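You operate a simulated robot arm through the tools that you are given. There is no shell and no other tool.

Carry out the task below with a simulated two-armed robot. There is one attempt and no reset: what you move stays moved.

JOB
Crimp the red lug end and stand it in the white done pot.
Fine: size wheel to the lug's colour, nest clamp shut, one full stroke, lever up, clamp open again. Where these are worked on the way, their far stop is far enough and under half their travel is too little: nest clamp.

The check looks at the end state, three seconds after you hand in, the way a careful person would. Anything else that was tipped, shoved, dropped, spilled or broken makes it a failure.

ROBOT AND FRAMES
Two 7-joint arms with fingered hands on one trunk that stands fixed in place. Base frame: the origin is at the foot of the trunk, x ahead of it, y to its left, z up; the work surface is at about z = 820. Lengths are in mm, angles in rad, forces in N, time in s.
The left shoulder is at [70, 142, 1189], the right one opposite. With the tool pointing down near the work surface each hand reaches from about 380 to 780 mm from the base axis, measured 20 degrees to its own side. Payload 3.6 kg a hand.
The TCP of each hand is the grasp point between the finger pads, 25 mm short of the fingertips. In the tool frame z runs along the fingers and y along their closing line. Largest opening 88 mm; the body of the gripper starts 29 mm behind the TCP. The gripper is a hand of 5 fingers: y runs from the thumb to the fingers, the wrist lies at [-13, -97, -162] in the tool frame, and closing takes about 1.5 s.
Orientation is told as [roll, pitch, yaw] about the base's x, y, z axes, in that order, counted from this pose: with the fingers straight down and the wrist toward the robot, the tool's x, y and z point along [0, 1, 0], [1, 0, 0] and [0, 0, -1] of the base frame.

CONTROLS
- The arms move only by the tool arm_command. It takes "left_rows", "right_rows" or both (then of equal length, played together; a hand with none holds still); each is a list of rows, each a list of 3 entries, a list of its own where there are three numbers: the shift along the base's x, y, z in units of 40 mm (1.0 is 40 mm), then the turn, a rotation vector about the base's x, y, z in units of 5 degrees (1.0 is 5 degrees), then the gripper command, from -1 (fully open) to 1 (shut), values between in proportion. In form: [[[dx, dy, dz], [rx, ry, rz], jaw], ...]. A call has 1 to 20 rows; each row shifts and turns the commanded pose from where the row before left it. A call with a number of a shift or a turn outside -1 to 1 is refused whole. Each row takes 0.2 s and may step no farther than 50 mm and 0.15 rad from the row before; otherwise, or with a gripper value out of range, the whole call is refused. Where a pose cannot be reached the arm comes as near as it can. A force on the tool above 40 N (or 10 N above the force at the start of the call, whichever is more), or a blocked arm, ends the call early, and 0.2 s more pass. Each finger travels about 72 mm/s and halts on what it meets, pressing with about 21 N; the grip force reading is that of the motor and also rises with nothing between the fingers. The clock runs only during rows and for 0.2 s after the last one: add rows that do not move to give the fingers time. The reply holds the time, the measured pose of the TCP, the force on the tool along the base axes, the opening and the grip force, in the units named above and with some noise, with the torque about the TCP (base axes, N m) and any sound that the robot's microphone picked up.
- Cameras (640 x 400 px; columns grow to the right, rows downward): "scene" is now at [140, -20, 1422.7]; the picture's right is [-0.20, -0.98, 0.00], its down [-0.51, 0.10, -0.85] and it looks along [0.84, -0.17, -0.52] (base axes); focal length 292 px, centre (320, 200). "left" rides on the left gripper at [-59, -79, -105] in its tool frame; the picture's right is [-0.73, -0.32, 0.61], its down [0.62, -0.68, 0.38] and it looks along [0.29, 0.66, 0.70] (tool axes); focal length 234 px, centre (320, 200). "right" rides on the right gripper at [59, -79, -105] in its tool frame; the picture's right is [-0.73, 0.32, -0.61], its down [-0.62, -0.68, 0.38] and it looks along [-0.29, 0.66, 0.70] (tool axes); focal length 234 px, centre (320, 200). There is no depth. A picture from a camera that has moved, and an enlarged one, comes with that camera's place and axes in the base frame and with its lens.
- capture(camera): a new picture of that camera. It takes no simulated time.
- slide_trunk(by): slides the trunk up (or, below 0, down) by that many mm; the arms and the scene camera ride with it, the base frame stays. It gives what a move gives, with no picture.
- set_grasp(shape, hand): the hand has 5 fingers and takes this shape, open, in about a second: jaw (thumb against the fingers, like two jaws); tri (thumb and two fingers); tip (a fingertip pinch); poke (one finger out to press); point (the index stretched); flat (the hand flat); cup (the hand cupped); fist (a fist). The gripper value then closes the fingers along that shape, each until it touches; the sizes above hold for jaw. It gives what a move gives, with no picture.
- head_to(pan, tilt): turns the head with the scene camera to pan (to the left, within 1.501 rad either way) and tilt (down, from -0.506 to 1.204), counted from straight ahead of the robot. It gives what a move gives.
- inspect(camera, box): a new picture of the part [left, top, right, bottom] of that camera's present view, enlarged. It takes no simulated time.
- finish_job(): hands the job in; it is judged then, once.

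Nothing tells you positions but the pictures and the camera data. Unless the task says otherwise, let go and move clear before handing in.

The tools are called after "Request:" by a JSON object that holds its "fn" and its "kwargs". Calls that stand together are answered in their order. arm_command: Moves the arms, as the interface text tells. Its arguments: {"type":"object","properties":{"left_rows":{"type":"array"},"right_rows":{"type":"array"}},"required":[]} The other tools are called the same way: slide_trunk (by) slides the trunk up or down; set_grasp (shape, hand) gives the hand a shape; head_to (pan, tilt) turns the head that bears the scene camera; capture (camera) takes a picture; inspect (camera, box) takes an enlarged picture of a part of a camera's view; finish_job () hands the job in.

At the start:

```text
time_s: 0.0
left_ee_pos: [558.0, 70.9, 1265.8]
left_ee_rot: [0.0, 0.0, -0.001]
left_contact_force: [0.5, 0.1, -0.2]
left_ft_torque: [-0.01, 0.0, 0.0]
left_opening: 87.5
left_grip_force: 0.0
left_shape: jaw
right_ee_pos: [481.7, -340.7, 1195.8]
right_ee_rot: [0.002, 0.002, 0.002]
right_contact_force: [-0.4, -0.6, 0.0]
right_ft_torque: [0.01, 0.0, 0.0]
right_opening: 87.6
right_grip_force: 0.0
right_shape: jaw
trunk travel left (down, up): [-725.0, 215.0]
head pan, tilt: [-0.201, 0.55]
```

scene: 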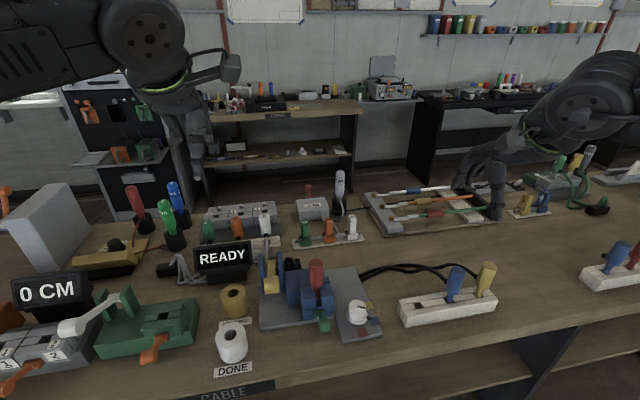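
right: 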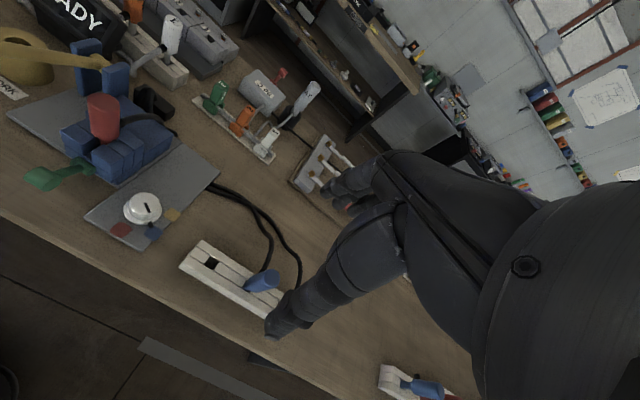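
left: 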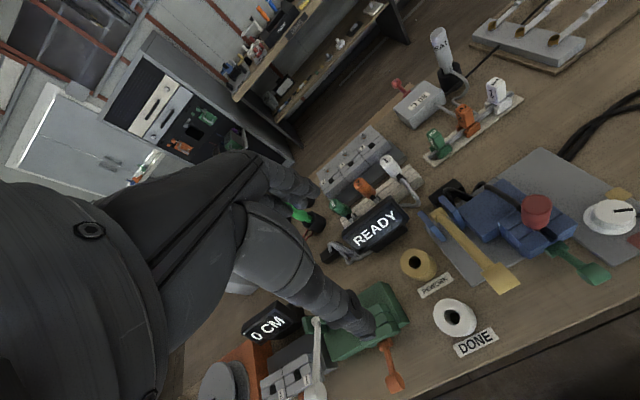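

I see a cable bench with a blue crimper, its size dial, a green clamp lever, a yellow pot and a white DONE pot. I'll look closer before moving anything.

Request:
{"fn": "inspect", "kwargs": {"camera": "scene", "box": [180, 230, 400, 390]}}

Request:
{"fn": "inspect", "kwargs": {"camera": "scene", "box": [350, 150, 510, 250]}}

Request:
{"fn": "inspect", "kwargs": {"camera": "left", "box": [380, 140, 640, 370]}}

Request:
{"fn": "inspect", "kwargs": {"camera": "scene", "box": [180, 160, 380, 280]}}

Request:
{"fn": "inspect", "kwargs": {"camera": "right", "box": [0, 20, 300, 270]}}

```text
2.50 times, centred on (290, 310) of scene
camera zoom: at [140.0, -20.0, 1422.7], right [-0.2, -0.98, 0.0], down [-0.51, 0.1, -0.85], along [0.84, -0.17, -0.52], focal length 730 px, centre (395, -75)
```

zoom: 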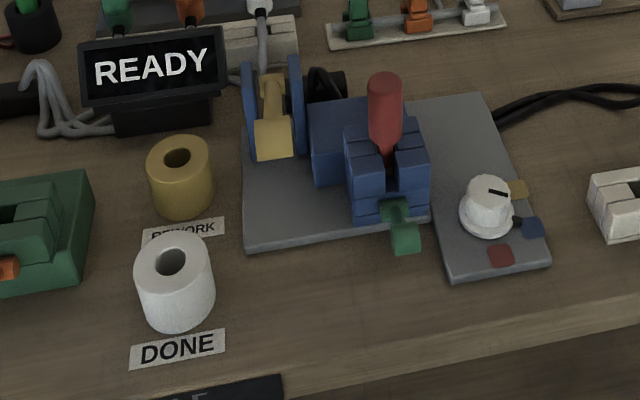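

```text
4.00 times, centred on (430, 200) of scene
camera zoom: at [140.0, -20.0, 1422.7], right [-0.2, -0.98, 0.0], down [-0.51, 0.1, -0.85], along [0.84, -0.17, -0.52], focal length 1168 px, centre (-120, 200)
```

zoom: 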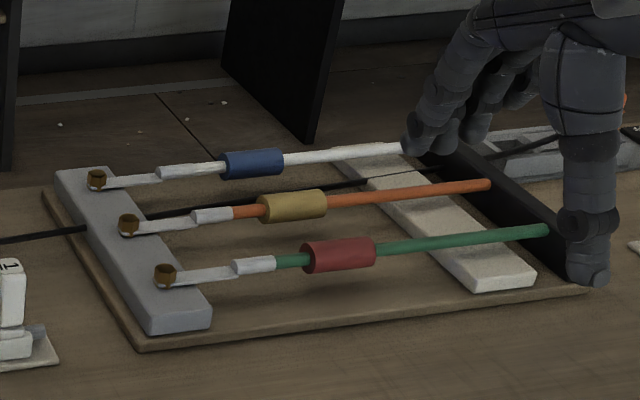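

```text
1.74 times, centred on (510, 255) of left
camera zoom: at [479.7, 12.3, 1371.8], right [-0.32, -0.73, -0.61], down [-0.68, 0.62, -0.38], along [0.66, 0.29, -0.7], focal length 407 px, centre (-10, 104)
```

zoom: 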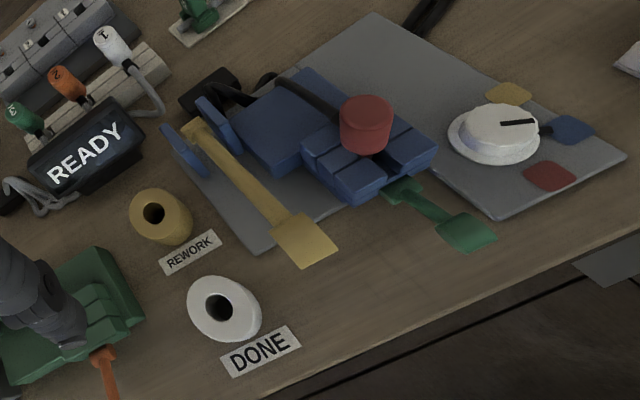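

```text
3.20 times, centred on (280, 220) of scene
camera zoom: at [140.0, -20.0, 1422.7], right [-0.2, -0.98, 0.0], down [-0.51, 0.1, -0.85], along [0.84, -0.17, -0.52], focal length 934 px, centre (448, 136)
```

zoom: 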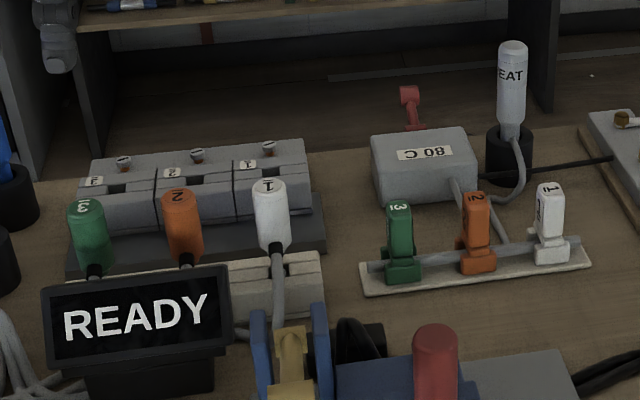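

```text
1.60 times, centred on (150, 145) of right
camera zoom: at [401.4, -282.2, 1300.8], right [0.32, -0.73, 0.61], down [-0.68, -0.62, -0.38], along [0.66, -0.29, -0.7], focal length 375 px, centre (592, 288)
```

zoom: 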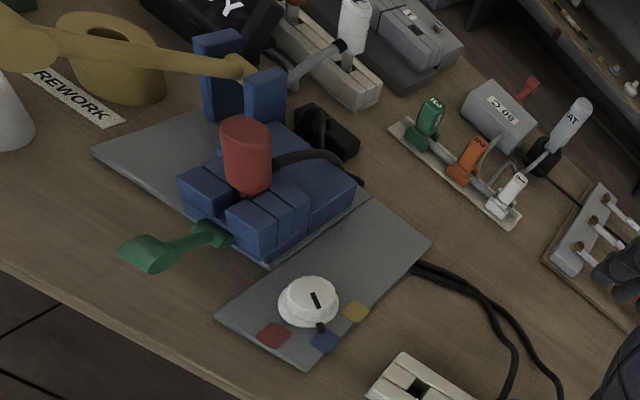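

I take the red cylinder in the blue crimper's nest to be the lug end, with the green lever as the nest clamp, the yellow lever as the stroke lever and the white dial as the size wheel. I'll zoom further to check this and measure.

Request:
{"fn": "inspect", "kwargs": {"camera": "scene", "box": [255, 245, 335, 335]}}

Request:
{"fn": "inspect", "kwargs": {"camera": "scene", "box": [325, 280, 405, 350]}}

Request:
{"fn": "inspect", "kwargs": {"camera": "scene", "box": [200, 270, 270, 390]}}

Request:
{"fn": "inspect", "kwargs": {"camera": "left", "box": [410, 170, 530, 290]}}

Request:
{"fn": "inspect", "kwargs": {"camera": "left", "box": [500, 150, 640, 290]}}

Request:
{"fn": "inspect", "kwargs": {"camera": "right", "box": [10, 80, 180, 240]}}

```text
4.44 times, centred on (295, 290) of scene
camera zoom: at [140.0, -20.0, 1422.7], right [-0.2, -0.98, 0.0], down [-0.51, 0.1, -0.85], along [0.84, -0.17, -0.52], focal length 1298 px, centre (431, -200)
```

zoom: 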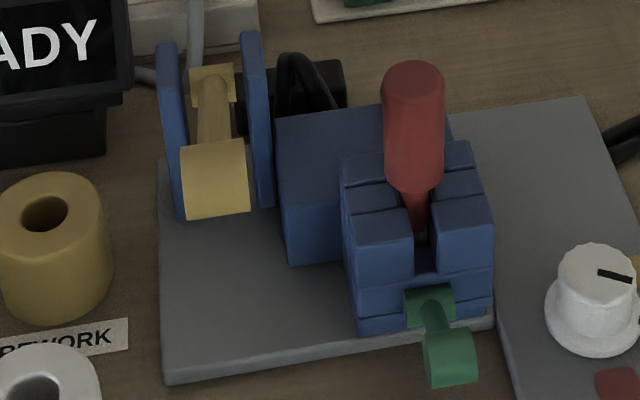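

```text
5.71 times, centred on (365, 315) of scene
camera zoom: at [140.0, -20.0, 1422.7], right [-0.2, -0.98, 0.0], down [-0.51, 0.1, -0.85], along [0.84, -0.17, -0.52], focal length 1668 px, centre (63, -457)
```

zoom: 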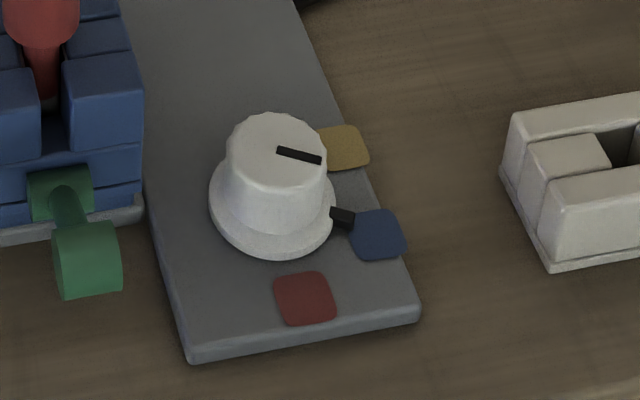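

```text
3.33 times, centred on (235, 330) of scene
camera zoom: at [140.0, -20.0, 1422.7], right [-0.2, -0.98, 0.0], down [-0.51, 0.1, -0.85], along [0.84, -0.17, -0.52], focal length 973 px, centre (603, -233)
```

zoom: 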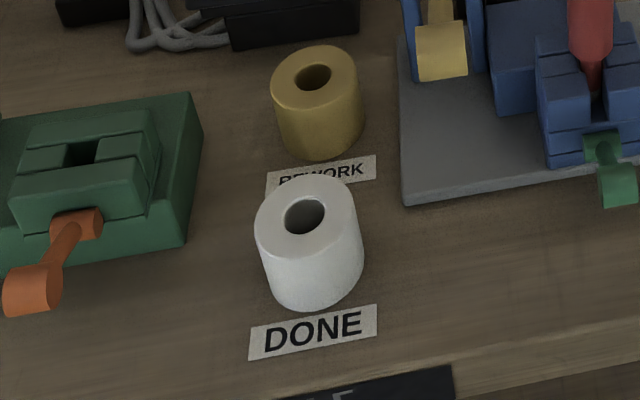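

```text
3.33 times, centred on (470, 230) of left
camera zoom: at [479.7, 12.3, 1371.8], right [-0.32, -0.73, -0.61], down [-0.68, 0.62, -0.38], along [0.66, 0.29, -0.7], focal length 781 px, centre (-180, 100)
```

zoom: 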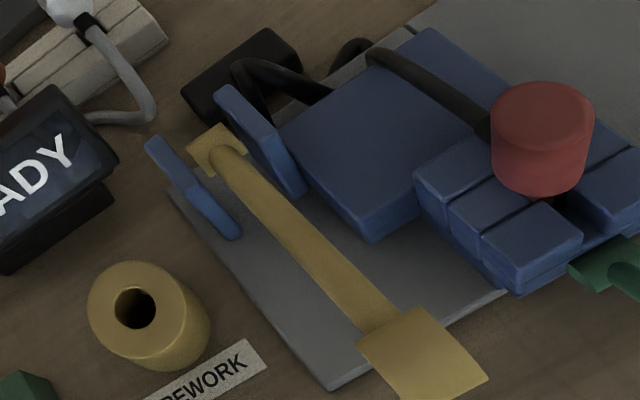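

```text
2.86 times, centred on (570, 220) of left
camera zoom: at [479.7, 12.3, 1371.8], right [-0.32, -0.73, -0.61], down [-0.68, 0.62, -0.38], along [0.66, 0.29, -0.7], focal length 669 px, centre (-394, 143)
```

zoom: 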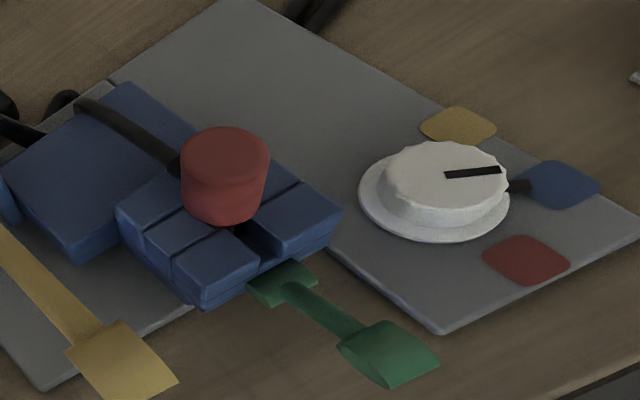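

```text
2.50 times, centred on (95, 160) of right
camera zoom: at [401.4, -282.2, 1300.8], right [0.32, -0.73, 0.61], down [-0.68, -0.62, -0.38], along [0.66, -0.29, -0.7], focal length 585 px, centre (882, 300)
```

zoom: 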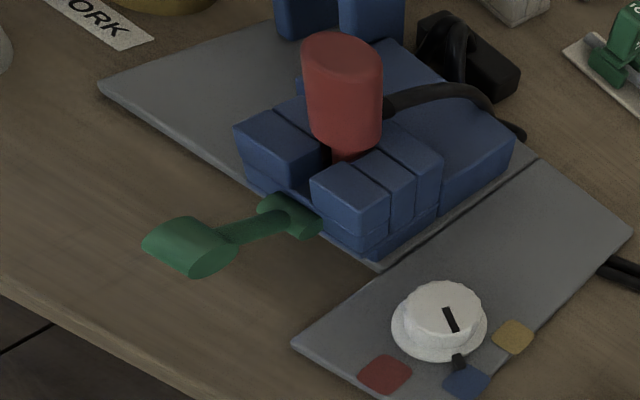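

The lug's red grip is near (586, -101, 930–988), the dial near (559, -194) and the clamp lever paddle near (502, -103, 895). The stroke lever paddle is near (534, -8, 1000) and the white pot's mouth near (535, 87, 875). I'll check the wall posters for hints and get a better view of the crimper.

Request:
{"fn": "inspect", "kwargs": {"camera": "scene", "box": [200, 0, 360, 60]}}

Request:
{"fn": "inspect", "kwargs": {"camera": "right", "box": [490, 0, 640, 190]}}

Request:
{"fn": "head_to", "kwargs": {"pan": -0.15, "tilt": 0.9}}

Request:
{"fn": "capture", "kwargs": {"camera": "scene"}}

```text
4.00 times, centred on (280, 30) of scene
camera zoom: at [140.0, -20.0, 1422.7], right [-0.2, -0.98, 0.0], down [-0.51, 0.1, -0.85], along [0.84, -0.17, -0.52], focal length 1168 px, centre (480, 880)
```

zoom: 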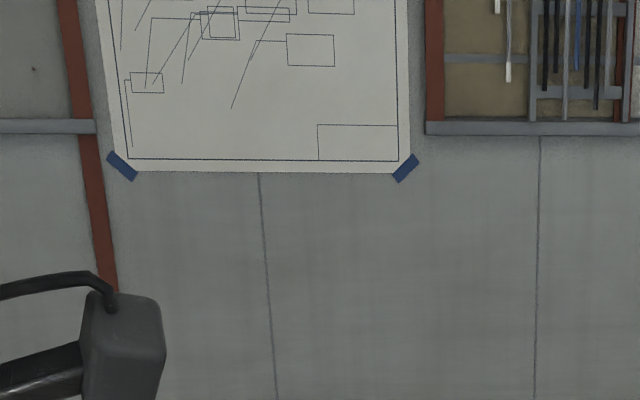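

```text
2.11 times, centred on (565, 95) of right
camera zoom: at [401.4, -282.2, 1300.8], right [0.32, -0.73, 0.61], down [-0.68, -0.62, -0.38], along [0.66, -0.29, -0.7], focal length 493 px, centre (-196, 421)
```

zoom: 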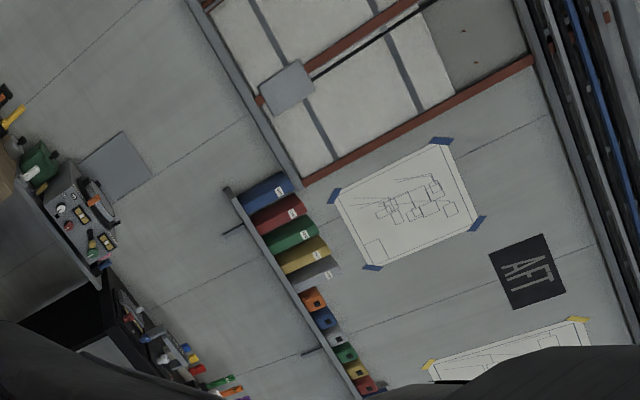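

```text
time_s: 0.8
left_ee_pos: [558.3, 71.6, 1265.3]
left_ee_rot: [0.001, 0.0, 0.0]
left_contact_force: [0.2, 1.0, 0.7]
left_ft_torque: [-0.04, 0.01, 0.0]
left_opening: 87.9
left_grip_force: 0.1
left_shape: jaw
right_ee_pos: [480.4, -341.0, 1195.5]
right_ee_rot: [0.003, 0.001, 0.001]
right_contact_force: [-0.7, -0.2, 0.6]
right_ft_torque: [0.01, 0.01, 0.0]
right_opening: 87.7
right_grip_force: 0.1
right_shape: jaw
trunk travel left (down, up): [-725.0, 215.0]
head pan, tilt: [-0.15, 0.901]
```

```text
taken
camera scene: at [126.6, -13.4, 1393.5], right [-0.15, -0.99, 0.0], down [-0.77, 0.12, -0.62], along [0.61, -0.09, -0.78], focal length 292 px, centre (320, 200)
```

scene: 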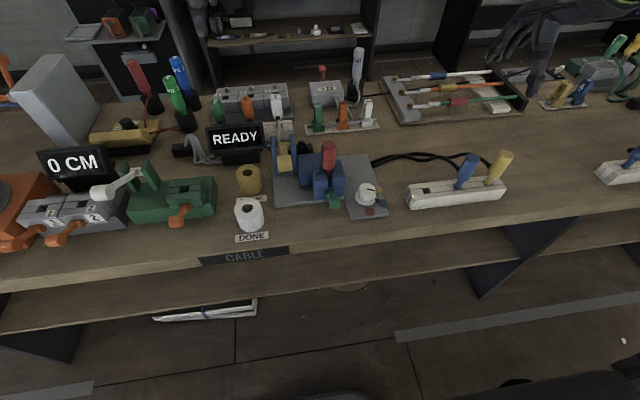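

The wheel's pointer sits at blue, about -115° as seen from the dial centre. Red is at about -178°, so it needs roughly 63° clockwise seen from above. I'll bring the right hand above the dial with yaw +35° and look.

Request:
{"fn": "arm_command", "kwargs": {"right_rows": [[[0.31, 0.61, -0.6], [0, 0, 1], -0.4], [[0.31, 0.61, -0.6], [0, 0, 1], -0.4], [[0.31, 0.61, -0.6], [0, 0, 1], -0.4], [[0.31, 0.61, -0.7], [0, 0, 1], -0.4], [[0.31, 0.61, -0.7], [0, 0, 1], -0.4], [[0.31, 0.61, -0.7], [0, 0, 1], -0.4], [[0, 0, -0.5], [0, 0, 1], -0.4], [[0, 0, 0], [0, 0, 0], -0.4]]}}

Request:
{"fn": "capture", "kwargs": {"camera": "right"}}

Request:
{"fn": "capture", "kwargs": {"camera": "scene"}}

```text
time_s: 2.6
left_ee_pos: [557.6, 71.6, 1266.0]
left_ee_rot: [0.001, 0.001, 0.001]
left_contact_force: [0.0, -0.4, 0.0]
left_ft_torque: [0.0, 0.03, -0.02]
left_opening: 87.7
left_grip_force: 0.0
left_shape: jaw
right_ee_pos: [554.5, -196.2, 1018.5]
right_ee_rot: [0.001, -0.001, 0.615]
right_contact_force: [0.1, -1.5, -0.4]
right_ft_torque: [-0.02, 0.0, 0.01]
right_opening: 62.1
right_grip_force: 0.0
right_shape: jaw
trunk travel left (down, up): [-725.0, 215.0]
head pan, tilt: [-0.15, 0.901]
```

```text
taken
camera right: at [455.3, -192.5, 1124.3], right [0.68, -0.41, 0.61], down [-0.2, -0.9, -0.38], along [0.7, 0.14, -0.7], focal length 234 px, centre (320, 200)
```

right: 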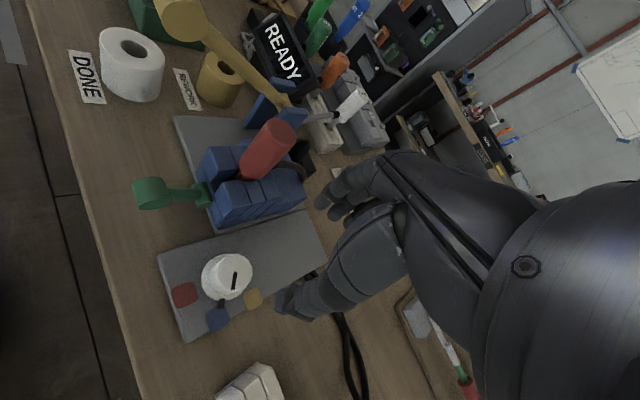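

```text
taken
camera scene: at [126.1, -13.2, 1393.5], right [-0.15, -0.99, 0.0], down [-0.77, 0.12, -0.62], along [0.61, -0.09, -0.78], focal length 292 px, centre (320, 200)
```

scene: 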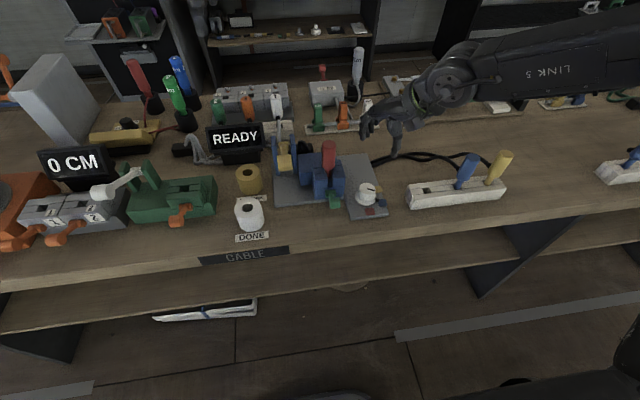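

The right hand is above the dial and the scene is unchanged. I'll zoom on the dial to refine where its axis is.

Request:
{"fn": "inspect", "kwargs": {"camera": "right", "box": [150, 230, 310, 340]}}

Request:
{"fn": "inspect", "kwargs": {"camera": "right", "box": [120, 90, 320, 250]}}

Request:
{"fn": "inspect", "kwargs": {"camera": "scene", "box": [260, 120, 400, 225]}}

```text
3.64 times, centred on (230, 285) of right
camera zoom: at [455.3, -192.5, 1124.3], right [0.68, -0.41, 0.61], down [-0.2, -0.9, -0.38], along [0.7, 0.14, -0.7], focal length 852 px, centre (647, -109)
```

zoom: 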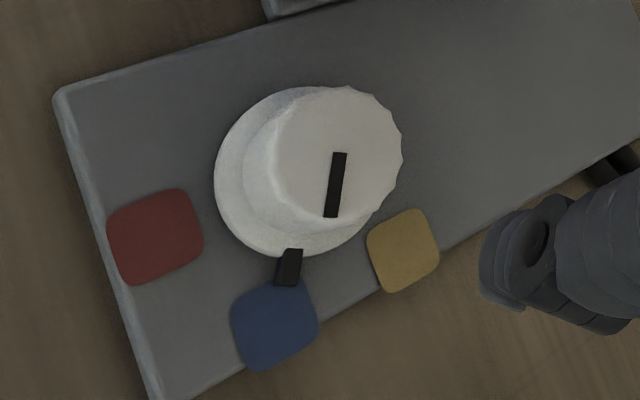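

```text
2.50 times, centred on (220, 170) of right
camera zoom: at [455.3, -192.5, 1124.3], right [0.68, -0.41, 0.61], down [-0.2, -0.9, -0.38], along [0.7, 0.14, -0.7], focal length 585 px, centre (570, 275)
```

zoom: 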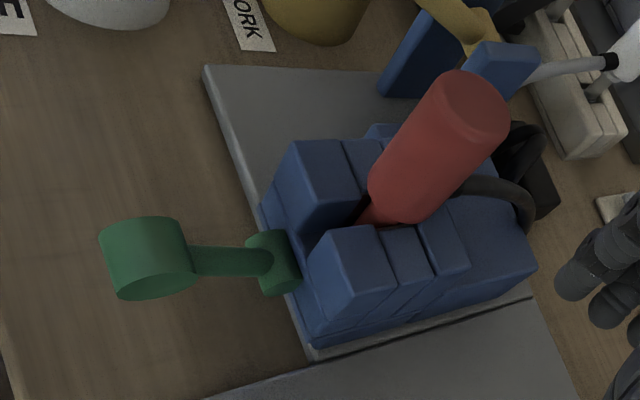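

```text
3.81 times, centred on (330, 172) of scene
camera zoom: at [126.1, -13.2, 1393.5], right [-0.15, -0.99, 0.0], down [-0.77, 0.12, -0.62], along [0.61, -0.09, -0.78], focal length 1112 px, centre (282, 305)
```

zoom: 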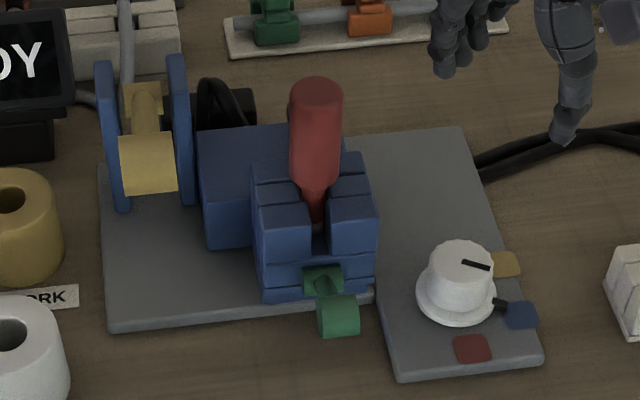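

The dial axis comes out at about (554.5, -190) with its top at z≈868. I'll go down to TCP z≈873 and close on the knob.

Request:
{"fn": "arm_command", "kwargs": {"right_rows": [[[0, 0.155, -0.9], [0, 0, 0], -0.4], [[0, 0, -0.9], [0, 0, 0], -0.4], [[0, 0, -0.9], [0, 0, 0], -0.4], [[0, 0, -0.6], [0, 0, 0], -0.4], [[0, 0, -0.35], [0, 0, 0], -0.4], [[0, 0, 0], [0, 0, 0], -0.4]]}}

Request:
{"fn": "capture", "kwargs": {"camera": "right"}}

Request:
{"fn": "inspect", "kwargs": {"camera": "scene", "box": [300, 120, 440, 225]}}

```text
time_s: 4.0
left_ee_pos: [559.4, 70.8, 1266.8]
left_ee_rot: [0.0, 0.002, 0.001]
left_contact_force: [-1.0, 0.5, -0.1]
left_ft_torque: [0.0, -0.04, 0.01]
left_opening: 87.8
left_grip_force: 0.1
left_shape: jaw
right_ee_pos: [549.5, -193.4, 885.0]
right_ee_rot: [0.001, 0.0, 0.612]
right_contact_force: [0.6, -0.4, -0.1]
right_ft_torque: [0.01, -0.04, -0.04]
right_opening: 61.9
right_grip_force: 0.0
right_shape: jaw
right hand out of reach, approached as far as the arm can: row 4, 5
trunk travel left (down, up): [-725.0, 215.0]
head pan, tilt: [-0.15, 0.901]
```

```text
taken
camera right: at [451.1, -190.9, 990.2], right [0.68, -0.41, 0.61], down [-0.2, -0.9, -0.38], along [0.7, 0.14, -0.7], focal length 234 px, centre (320, 200)
```

right: 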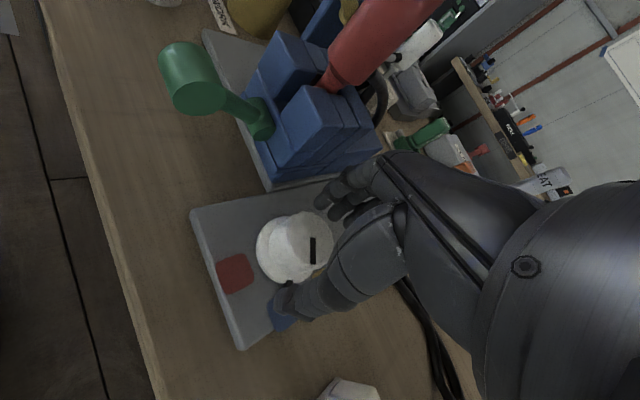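

```text
3.81 times, centred on (370, 172) of scene
camera zoom: at [126.7, -13.8, 1393.4], right [-0.15, -0.99, 0.0], down [-0.78, 0.12, -0.62], along [0.61, -0.09, -0.78], focal length 1112 px, centre (130, 305)
```

zoom: 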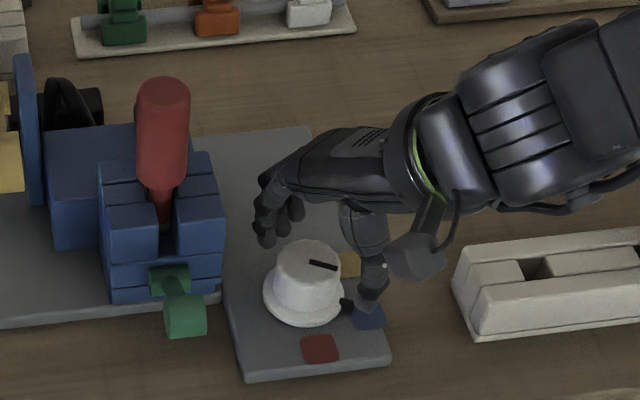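

The arm ran short of reach at yaw 35°, stopping at z 885. I'll lift a little, turn to about yaw 5° and try descending again.

Request:
{"fn": "arm_command", "kwargs": {"right_rows": [[[0, 0, 0.8], [0, 0, 0], -0.4], [[0.06, 0.04, 0], [0, 0, -1], -0.4], [[0.06, 0.04, 0], [0, 0, -1], -0.4], [[0, 0, 0], [0, 0, -1], -0.4], [[0, 0, 0], [0, 0, -1], -0.4], [[0, 0, 0], [0, 0, -1], -0.4], [[0, 0, 0], [0, 0, -1], -0.4], [[0, 0, 0], [0, 0, 0], -0.4]]}}

Request:
{"fn": "capture", "kwargs": {"camera": "right"}}

Request:
{"fn": "inspect", "kwargs": {"camera": "scene", "box": [260, 80, 480, 225]}}

```text
time_s: 5.8
left_ee_pos: [560.3, 70.4, 1266.5]
left_ee_rot: [-0.001, -0.002, 0.001]
left_contact_force: [0.1, 0.2, 0.4]
left_ft_torque: [0.03, -0.01, 0.02]
left_opening: 87.6
left_grip_force: 0.0
left_shape: jaw
right_ee_pos: [554.8, -189.7, 916.6]
right_ee_rot: [0.002, 0.001, 0.088]
right_contact_force: [-0.1, -0.3, -0.1]
right_ft_torque: [-0.01, 0.03, -0.01]
right_opening: 61.9
right_grip_force: 0.0
right_shape: jaw
trunk travel left (down, up): [-725.0, 215.0]
head pan, tilt: [-0.15, 0.901]
```

```text
taken
camera right: at [470.6, -137.9, 1021.3], right [0.39, -0.7, 0.61], down [-0.62, -0.68, -0.38], along [0.68, -0.23, -0.7], focal length 234 px, centre (320, 200)
```

right: 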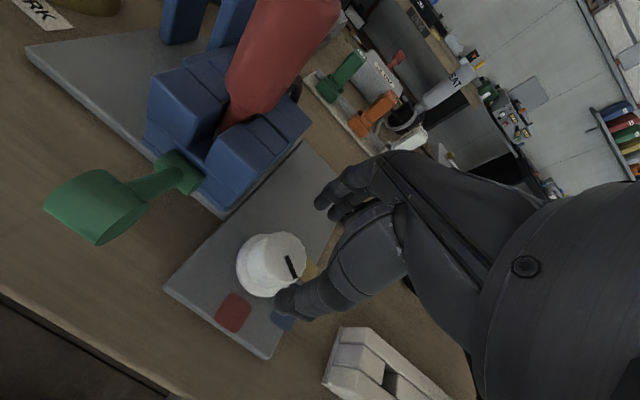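

```text
2.76 times, centred on (370, 152) of scene
camera zoom: at [126.7, -13.6, 1393.4], right [-0.15, -0.99, 0.0], down [-0.78, 0.12, -0.62], along [0.61, -0.09, -0.78], focal length 805 px, centre (182, 331)
```

zoom: 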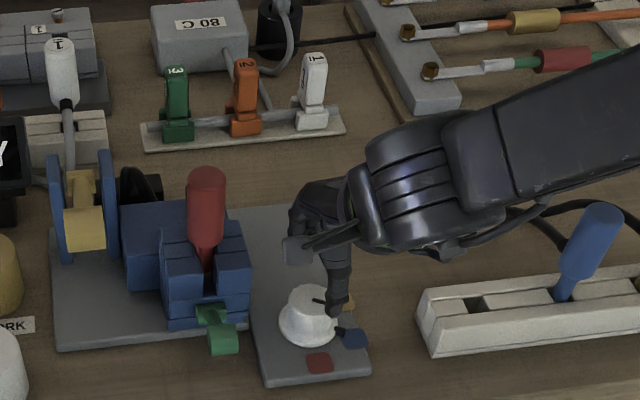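

The TCP is right above the knob at z≈917. I'll descend to about 873.

Request:
{"fn": "arm_command", "kwargs": {"right_rows": [[[0, 0, -0.5], [0, 0, 0], -0.4], [[0, 0, -0.4], [0, 0, 0], -0.4], [[0, 0, -0.15], [0, 0, 0], -0.4], [[0, 0, 0], [0, 0, 0], -0.4]]}}

Request:
{"fn": "inspect", "kwargs": {"camera": "right", "box": [200, 150, 440, 330]}}

Request:
{"fn": "inspect", "kwargs": {"camera": "scene", "box": [320, 130, 420, 225]}}

```text
time_s: 6.8
left_ee_pos: [558.7, 71.2, 1266.5]
left_ee_rot: [-0.002, 0.001, -0.001]
left_contact_force: [-0.5, -0.4, -0.6]
left_ft_torque: [0.0, 0.0, -0.03]
left_opening: 87.7
left_grip_force: 0.0
left_shape: jaw
right_ee_pos: [545.5, -200.5, 890.6]
right_ee_rot: [0.002, 0.002, 0.09]
right_contact_force: [0.3, 0.0, -0.4]
right_ft_torque: [0.02, 0.01, -0.01]
right_opening: 61.8
right_grip_force: 0.0
right_shape: jaw
right hand out of reach, approached as far as the arm can: row 1, 2, 3
trunk travel left (down, up): [-725.0, 215.0]
head pan, tilt: [-0.15, 0.901]
```

```text
2.22 times, centred on (320, 240) of right
camera zoom: at [461.8, -148.0, 995.1], right [0.39, -0.7, 0.61], down [-0.62, -0.68, -0.38], along [0.68, -0.23, -0.7], focal length 520 px, centre (320, 111)
```

zoom: 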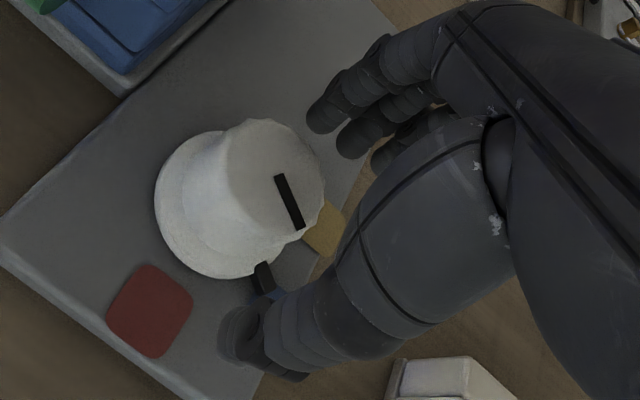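

```text
4.21 times, centred on (370, 178) of scene
camera zoom: at [126.8, -13.2, 1393.4], right [-0.15, -0.99, 0.0], down [-0.78, 0.12, -0.62], along [0.61, -0.09, -0.78], focal length 1229 px, centre (110, 295)
```

zoom: 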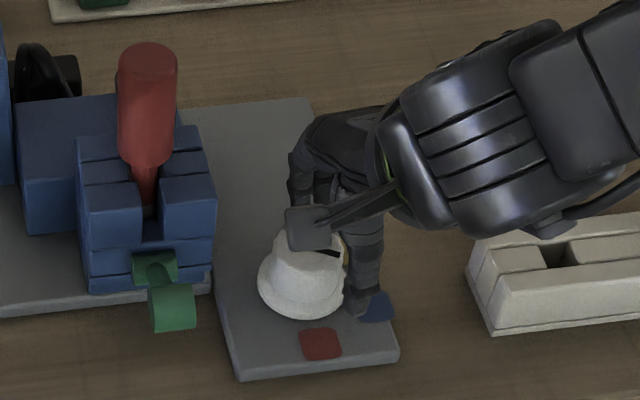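

Still out of reach low down, so the trunk needs to be lower. I'll raise the right hand and then slide the trunk down 130 mm; both hands ride along.

Request:
{"fn": "arm_command", "kwargs": {"right_rows": [[[0, 0, 0.9], [0, 0, 0], -0.4], [[0.1, 0.1, 0.9], [0, 0, 0], -0.4], [[0.1, 0.1, 0.9], [0, 0, 0], -0.4], [[0, 0, 0.9], [0, 0, 0], -0.4], [[0, 0, 0.9], [0, 0, 0], -0.4], [[0, 0, 0], [0, 0, 0], -0.4]]}}

Request:
{"fn": "slide_trunk", "kwargs": {"by": -130}}

Request:
{"fn": "capture", "kwargs": {"camera": "scene"}}

Request:
{"fn": "capture", "kwargs": {"camera": "left"}}

```text
time_s: 8.2
left_ee_pos: [559.3, 70.2, 1264.5]
left_ee_rot: [0.001, -0.001, 0.0]
left_contact_force: [-0.3, 0.6, -0.2]
left_ft_torque: [-0.03, 0.02, -0.02]
left_opening: 88.1
left_grip_force: 0.2
left_shape: jaw
right_ee_pos: [554.7, -191.1, 1070.8]
right_ee_rot: [0.004, 0.001, 0.09]
right_contact_force: [0.5, -0.6, 0.4]
right_ft_torque: [0.01, -0.02, 0.02]
right_opening: 62.1
right_grip_force: 0.1
right_shape: jaw
trunk travel left (down, up): [-725.0, 215.0]
head pan, tilt: [-0.15, 0.901]
```

```text
time_s: 9.8
left_ee_pos: [559.6, 70.4, 1136.5]
left_ee_rot: [0.0, -0.001, -0.001]
left_contact_force: [0.4, -0.5, -0.5]
left_ft_torque: [0.0, 0.01, -0.02]
left_opening: 87.6
left_grip_force: 0.0
left_shape: jaw
right_ee_pos: [554.0, -191.9, 941.2]
right_ee_rot: [0.002, 0.0, 0.09]
right_contact_force: [-0.5, -0.5, -0.2]
right_ft_torque: [0.03, 0.03, 0.01]
right_opening: 61.7
right_grip_force: 0.1
right_shape: jaw
trunk travel left (down, up): [-595.0, 345.0]
head pan, tilt: [-0.15, 0.901]
```

```text
taken
camera scene: at [126.4, -13.4, 1263.5], right [-0.15, -0.99, 0.0], down [-0.78, 0.12, -0.62], along [0.61, -0.09, -0.78], focal length 292 px, centre (320, 200)
```

scene: 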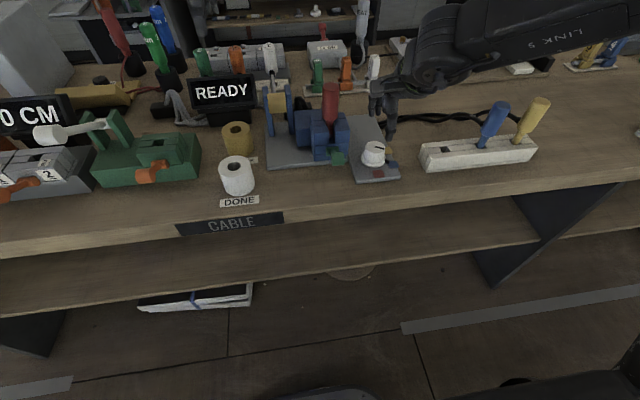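

```text
taken
camera left: at [479.5, 12.4, 1241.9], right [-0.32, -0.73, -0.61], down [-0.68, 0.62, -0.38], along [0.66, 0.29, -0.7], focal length 234 px, centre (320, 200)
```

left: 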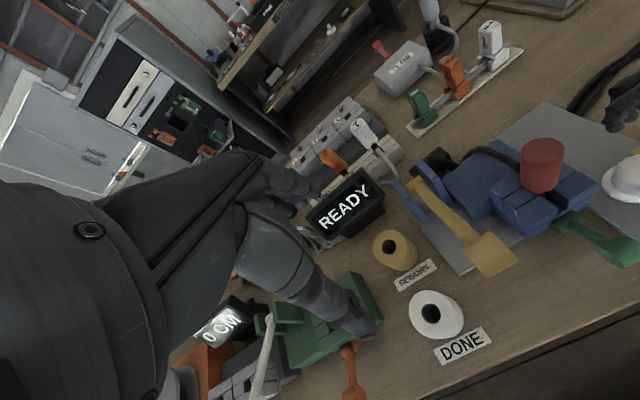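

The trunk is 130 mm lower and the right hand is above the dial at z 941. I'll turn to yaw about 35° and descend onto the knob.

Request:
{"fn": "arm_command", "kwargs": {"right_rows": [[[0, 0, 0], [0, 0, 1], -0.4], [[0, 0.04, 0], [0, 0, 1], -0.4], [[0, 0, 0], [0, 0, 1], -0.4], [[0, 0, 0], [0, 0, 1], -0.4], [[0, 0, 0], [0, 0, 1], -0.4], [[0, 0, -0.6], [0, 0, 1], -0.4], [[0, 0, -0.6], [0, 0, 0], -0.4], [[0, 0, -0.3], [0, 0, 0], -0.4], [[0, 0, -0.2], [0, 0, 0], -0.4], [[0, 0, 0], [0, 0, 0], -0.4]]}}

Request:
{"fn": "head_to", "kwargs": {"pan": -0.15, "tilt": 0.7}}

Request:
{"fn": "inspect", "kwargs": {"camera": "right", "box": [200, 150, 440, 330]}}

Request:
{"fn": "capture", "kwargs": {"camera": "scene"}}

```text
time_s: 12.0
left_ee_pos: [560.3, 69.6, 1136.6]
left_ee_rot: [-0.002, 0.0, 0.0]
left_contact_force: [-1.1, -0.7, 0.1]
left_ft_torque: [0.01, -0.01, 0.0]
left_opening: 87.8
left_grip_force: 0.0
left_shape: jaw
right_ee_pos: [554.4, -189.1, 873.3]
right_ee_rot: [0.001, 0.001, 0.612]
right_contact_force: [0.1, 0.7, 0.0]
right_ft_torque: [0.01, 0.01, 0.04]
right_opening: 61.9
right_grip_force: 0.1
right_shape: jaw
trunk travel left (down, up): [-595.0, 345.0]
head pan, tilt: [-0.15, 0.901]
```

```text
time_s: 12.7
left_ee_pos: [558.3, 70.3, 1136.3]
left_ee_rot: [0.0, -0.001, -0.001]
left_contact_force: [0.8, 0.2, -0.3]
left_ft_torque: [-0.01, 0.0, 0.01]
left_opening: 87.9
left_grip_force: 0.1
left_shape: jaw
right_ee_pos: [555.0, -190.0, 872.1]
right_ee_rot: [0.003, -0.001, 0.613]
right_contact_force: [0.3, 0.4, 0.3]
right_ft_torque: [0.01, -0.02, 0.01]
right_opening: 61.8
right_grip_force: 0.1
right_shape: jaw
trunk travel left (down, up): [-595.0, 345.0]
head pan, tilt: [-0.15, 0.7]
```

```text
2.22 times, centred on (320, 240) of right
camera zoom: at [455.8, -186.6, 977.3], right [0.68, -0.41, 0.61], down [-0.2, -0.9, -0.38], along [0.7, 0.14, -0.7], focal length 520 px, centre (320, 111)
```

zoom: 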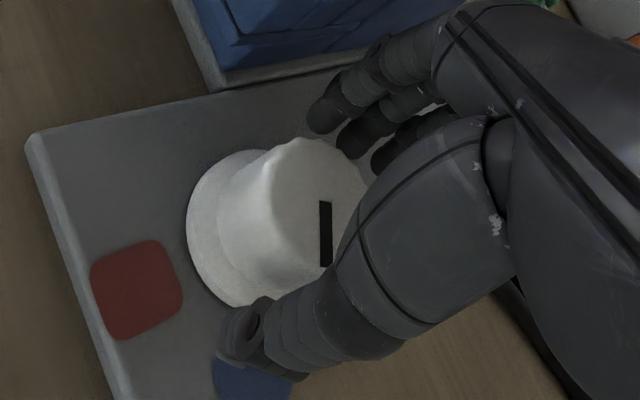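

```text
taken
camera scene: at [135.9, -14.8, 1279.5], right [-0.15, -0.99, 0.0], down [-0.64, 0.1, -0.76], along [0.76, -0.11, -0.64], focal length 292 px, centre (320, 200)
```

scene: 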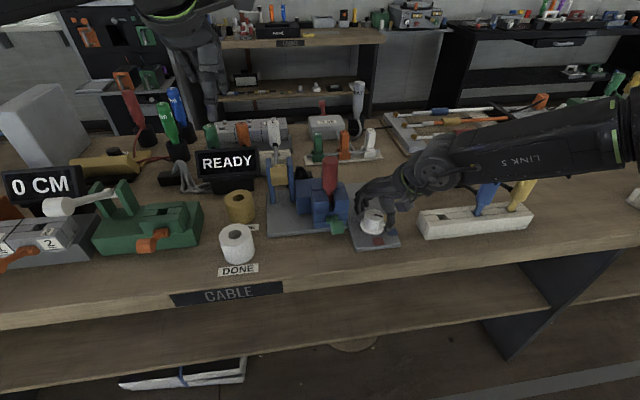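

Right hand is around the knob with nothing touching, but the forearm looks close to the plugs on the white block. I'll check the clearance there before closing.

Request:
{"fn": "inspect", "kwargs": {"camera": "scene", "box": [400, 80, 640, 250]}}

Request:
{"fn": "capture", "kwargs": {"camera": "left"}}

Request:
{"fn": "inspect", "kwargs": {"camera": "scene", "box": [330, 170, 420, 250]}}

```text
2.35 times, centred on (520, 165) of scene
camera zoom: at [135.9, -14.8, 1279.5], right [-0.15, -0.99, 0.0], down [-0.64, 0.1, -0.76], along [0.76, -0.11, -0.64], focal length 687 px, centre (-151, 282)
```

zoom: 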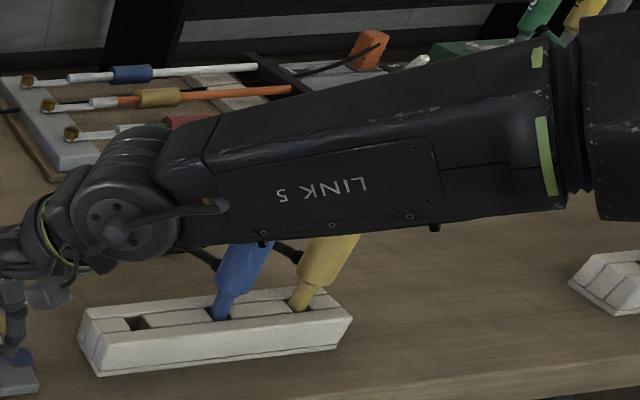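

```text
taken
camera left: at [479.7, 12.4, 1241.8], right [-0.32, -0.73, -0.61], down [-0.68, 0.62, -0.38], along [0.66, 0.29, -0.7], focal length 234 px, centre (320, 200)
```

left: 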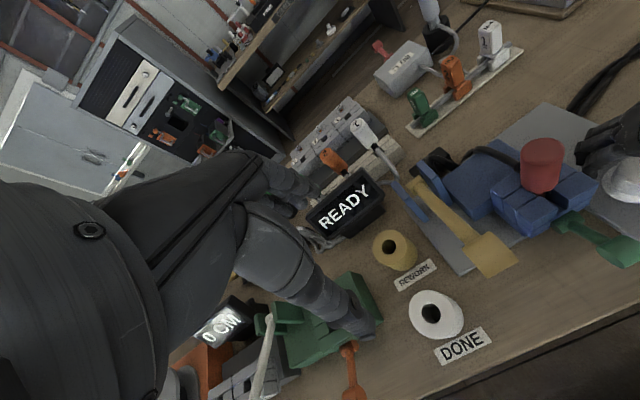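

```text
5.00 times, centred on (375, 210) of scene
camera zoom: at [135.9, -14.8, 1279.5], right [-0.15, -0.99, 0.0], down [-0.64, 0.1, -0.76], along [0.76, -0.11, -0.64], focal length 1460 px, centre (45, 150)
```

zoom: 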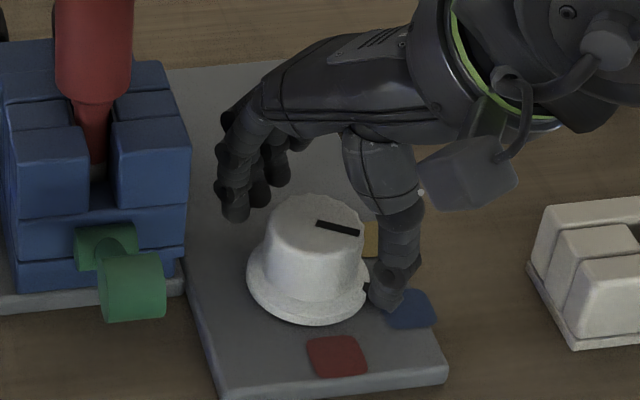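

The forearm is about 100 mm nearer the robot than the plugs, so there is clearance. I'll close on the knob.

Request:
{"fn": "arm_command", "kwargs": {"right_rows": [[[0, 0, 0], [0, 0, 0], 0.2], [[0, 0, 0], [0, 0, 0], 0.6], [[0, 0, 0], [0, 0, 0], 1], [[0, 0, 0], [0, 0, 0], 1], [[0, 0, 0], [0, 0, 0], 1]]}}

Request:
{"fn": "inspect", "kwargs": {"camera": "right", "box": [200, 150, 440, 330]}}

Request:
{"fn": "inspect", "kwargs": {"camera": "scene", "box": [330, 170, 420, 250]}}

```text
time_s: 13.9
left_ee_pos: [559.0, 71.5, 1136.6]
left_ee_rot: [0.0, 0.0, 0.0]
left_contact_force: [0.2, -0.2, 0.0]
left_ft_torque: [-0.02, 0.02, 0.02]
left_opening: 87.4
left_grip_force: 0.1
left_shape: jaw
right_ee_pos: [554.3, -189.6, 872.0]
right_ee_rot: [0.002, 0.0, 0.612]
right_contact_force: [-3.2, -1.7, -0.9]
right_ft_torque: [-0.01, 0.03, 0.03]
right_opening: 32.7
right_grip_force: 21.2
right_shape: jaw
trunk travel left (down, up): [-595.0, 345.0]
head pan, tilt: [-0.15, 0.7]
```

```text
2.22 times, centred on (320, 240) of right
camera zoom: at [455.4, -186.9, 977.3], right [0.68, -0.41, 0.61], down [-0.2, -0.9, -0.38], along [0.7, 0.14, -0.7], focal length 520 px, centre (320, 111)
```

zoom: 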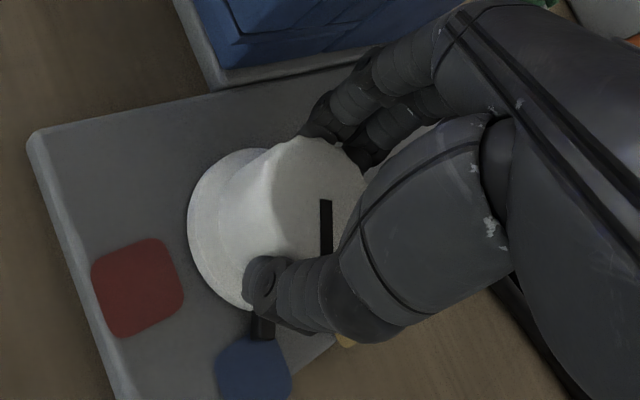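

```text
5.00 times, centred on (375, 210) of scene
camera zoom: at [135.5, -15.2, 1279.6], right [-0.15, -0.99, 0.0], down [-0.64, 0.1, -0.77], along [0.76, -0.11, -0.64], focal length 1460 px, centre (45, 150)
```

zoom: 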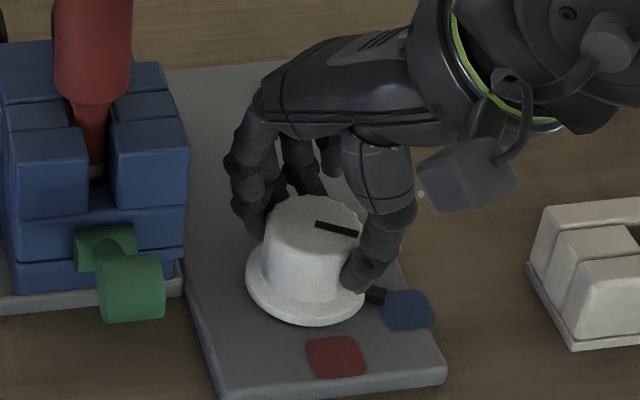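

Gripped. I'll turn clockwise in steps, 40° first, and check that the knob follows.

Request:
{"fn": "arm_command", "kwargs": {"right_rows": [[[0, 0, 0], [0, 0, -0.8], 1], [[0, 0, 0], [0, 0, -0.8], 1], [[0, 0, 0], [0, 0, -0.8], 1], [[0, 0, 0], [0, 0, -0.8], 1], [[0, 0, 0], [0, 0, -0.8], 1], [[0, 0, 0], [0, 0, -0.8], 1], [[0, 0, 0], [0, 0, -0.8], 1], [[0, 0, 0], [0, 0, -0.8], 1], [[0, 0, 0], [0, 0, -0.8], 1], [[0, 0, 0], [0, 0, -0.8], 1], [[0, 0, 0], [0, 0, 0], 1]]}}

Request:
{"fn": "inspect", "kwargs": {"camera": "right", "box": [200, 150, 440, 330]}}

Request:
{"fn": "inspect", "kwargs": {"camera": "scene", "box": [330, 170, 420, 250]}}

```text
time_s: 16.3
left_ee_pos: [558.7, 71.1, 1135.8]
left_ee_rot: [0.001, -0.001, 0.001]
left_contact_force: [-0.8, 0.1, 0.7]
left_ft_torque: [-0.02, 0.01, 0.01]
left_opening: 87.6
left_grip_force: 0.1
left_shape: jaw
right_ee_pos: [554.4, -189.2, 872.1]
right_ee_rot: [0.001, 0.0, -0.087]
right_contact_force: [1.1, 1.4, 0.1]
right_ft_torque: [0.05, -0.07, 0.03]
right_opening: 32.5
right_grip_force: 20.3
right_shape: jaw
trunk travel left (down, up): [-595.0, 345.0]
head pan, tilt: [-0.15, 0.7]
```

```text
2.22 times, centred on (320, 240) of right
camera zoom: at [479.7, -124.0, 977.2], right [0.26, -0.75, 0.61], down [-0.73, -0.56, -0.38], along [0.63, -0.34, -0.7], focal length 520 px, centre (320, 111)
```

zoom: 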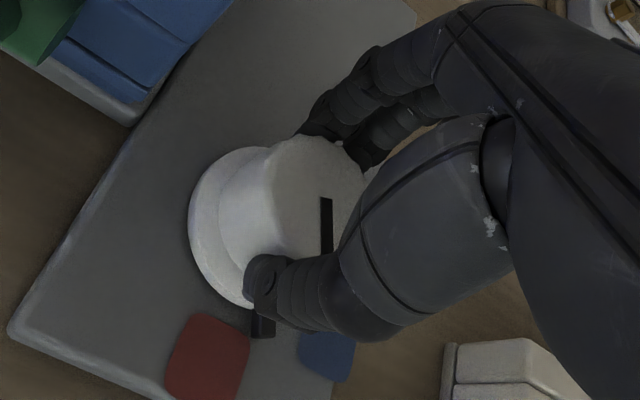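

```text
5.00 times, centred on (375, 210) of scene
camera zoom: at [136.0, -14.4, 1279.6], right [-0.15, -0.99, 0.0], down [-0.64, 0.1, -0.76], along [0.76, -0.11, -0.64], focal length 1460 px, centre (45, 150)
```

zoom: 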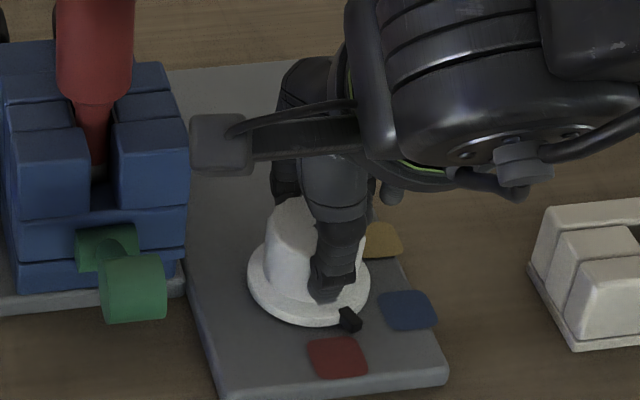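

The knob follows and the pointer is now 40° along. Another 24° should reach red; the hand camera will stay clear of the lug and the green lever.

Request:
{"fn": "arm_command", "kwargs": {"right_rows": [[[0, 0, 0], [0, 0, -0.8], 1], [[0, 0, 0], [0, 0, -0.8], 1], [[0, 0, 0], [0, 0, -0.8], 1], [[0, 0, 0], [0, 0, -0.8], 1], [[0, 0, 0], [0, 0, -0.8], 1], [[0, 0, 0], [0, 0, -0.8], 1], [[0, 0, 0], [0, 0, 0], 1]]}}

Request:
{"fn": "inspect", "kwargs": {"camera": "right", "box": [200, 150, 440, 330]}}

Request:
{"fn": "inspect", "kwargs": {"camera": "scene", "box": [330, 170, 420, 250]}}

```text
time_s: 17.9
left_ee_pos: [558.7, 72.2, 1136.9]
left_ee_rot: [-0.001, -0.001, 0.002]
left_contact_force: [-0.1, -0.6, 0.5]
left_ft_torque: [-0.03, 0.02, -0.03]
left_opening: 87.9
left_grip_force: 0.0
left_shape: jaw
right_ee_pos: [554.2, -188.0, 872.9]
right_ee_rot: [0.0, 0.001, -0.504]
right_contact_force: [2.0, 5.7, 0.2]
right_ft_torque: [0.08, -0.12, 0.15]
right_opening: 32.4
right_grip_force: 20.5
right_shape: jaw
trunk travel left (down, up): [-595.0, 345.0]
head pan, tilt: [-0.15, 0.7]
```

```text
2.22 times, centred on (320, 240) of right
camera zoom: at [512.5, -99.3, 977.1], right [-0.07, -0.79, 0.61], down [-0.9, -0.22, -0.38], along [0.44, -0.57, -0.7], focal length 520 px, centre (320, 111)
```

zoom: 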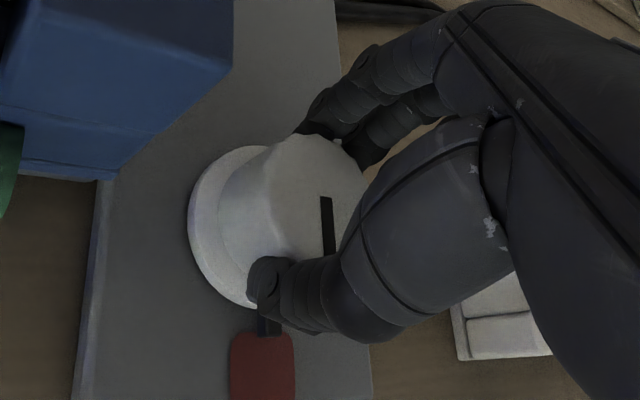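

```text
5.00 times, centred on (375, 210) of scene
camera zoom: at [136.6, -13.5, 1279.5], right [-0.15, -0.99, 0.0], down [-0.64, 0.1, -0.76], along [0.76, -0.11, -0.64], focal length 1460 px, centre (45, 150)
```

zoom: 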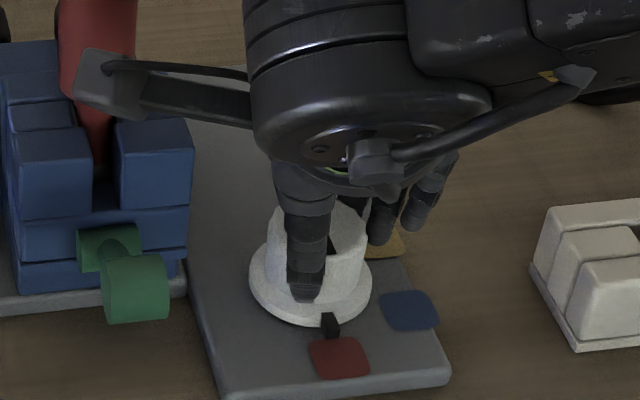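

The pointer looks to be on red. I'll open the fingers, lift off and verify.

Request:
{"fn": "arm_command", "kwargs": {"right_rows": [[[0, 0, 0], [0, 0, 0], 0.6], [[0, 0, 0], [0, 0, 0], 0], [[0, 0, 0], [0, 0, 0], -0.4], [[0, 0, 0], [0, 0, 0], -0.4], [[0, 0, 0.6], [0, 0, 0], -0.4], [[0, 0, 0.9], [0, 0, 0], -0.4], [[0, 0, 0.9], [0, 0, 0.6], -0.4], [[0, -0.3, 0.9], [0, 0, 1], -0.4], [[0, -0.9, 0.4], [0, 0, 1], -0.4], [[0, -0.9, 0.4], [0, 0, 1], -0.4], [[0, -0.9, 0], [0, 0, 1], -0.4], [[0, 0, 0], [0, 0, 1], -0.4]]}}

Request:
{"fn": "inspect", "kwargs": {"camera": "scene", "box": [330, 170, 420, 250]}}

Request:
{"fn": "capture", "kwargs": {"camera": "scene"}}

Request:
{"fn": "capture", "kwargs": {"camera": "right"}}

```text
time_s: 20.5
left_ee_pos: [558.5, 71.1, 1136.1]
left_ee_rot: [0.001, -0.001, 0.001]
left_contact_force: [-0.2, 0.1, -1.0]
left_ft_torque: [-0.01, 0.03, 0.01]
left_opening: 87.6
left_grip_force: 0.1
left_shape: jaw
right_ee_pos: [555.1, -309.2, 1037.6]
right_ee_rot: [0.001, 0.0, -0.014]
right_contact_force: [-0.2, 0.4, -0.2]
right_ft_torque: [0.0, 0.0, 0.01]
right_opening: 61.3
right_grip_force: 0.2
right_shape: jaw
trunk travel left (down, up): [-595.0, 345.0]
head pan, tilt: [-0.15, 0.7]
```

```text
5.00 times, centred on (375, 210) of scene
camera zoom: at [136.0, -14.4, 1279.6], right [-0.15, -0.99, 0.0], down [-0.64, 0.1, -0.76], along [0.76, -0.11, -0.64], focal length 1460 px, centre (45, 150)
```

zoom: 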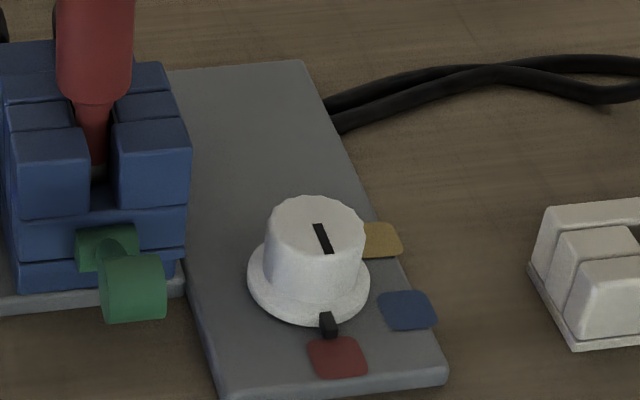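

```text
taken
camera scene: at [136.0, -14.4, 1279.6], right [-0.15, -0.99, 0.0], down [-0.64, 0.1, -0.76], along [0.76, -0.11, -0.64], focal length 292 px, centre (320, 200)
```

scene: 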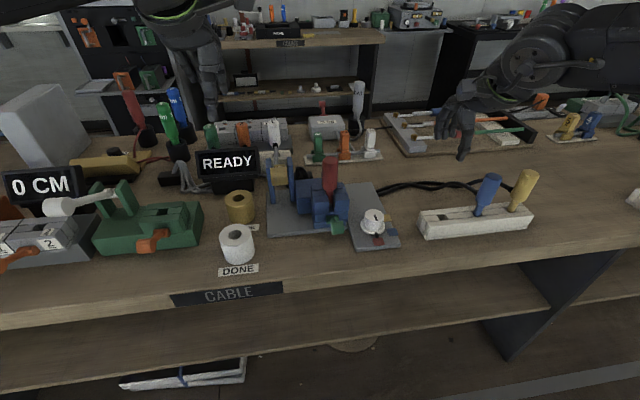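

```text
taken
camera right: at [475.8, -249.2, 1141.2], right [0.31, -0.73, 0.61], down [-0.69, -0.61, -0.38], along [0.65, -0.3, -0.7], focal length 234 px, centre (320, 200)
```

right: 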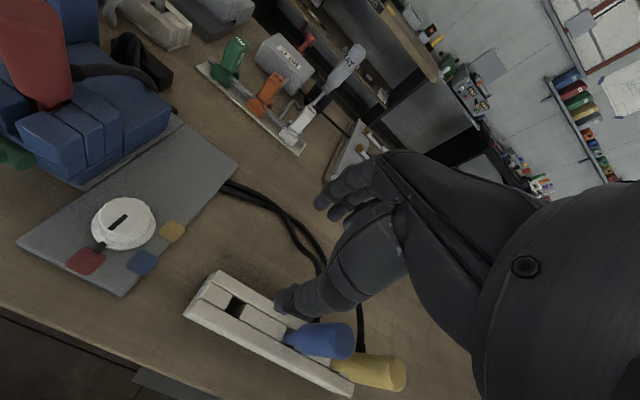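

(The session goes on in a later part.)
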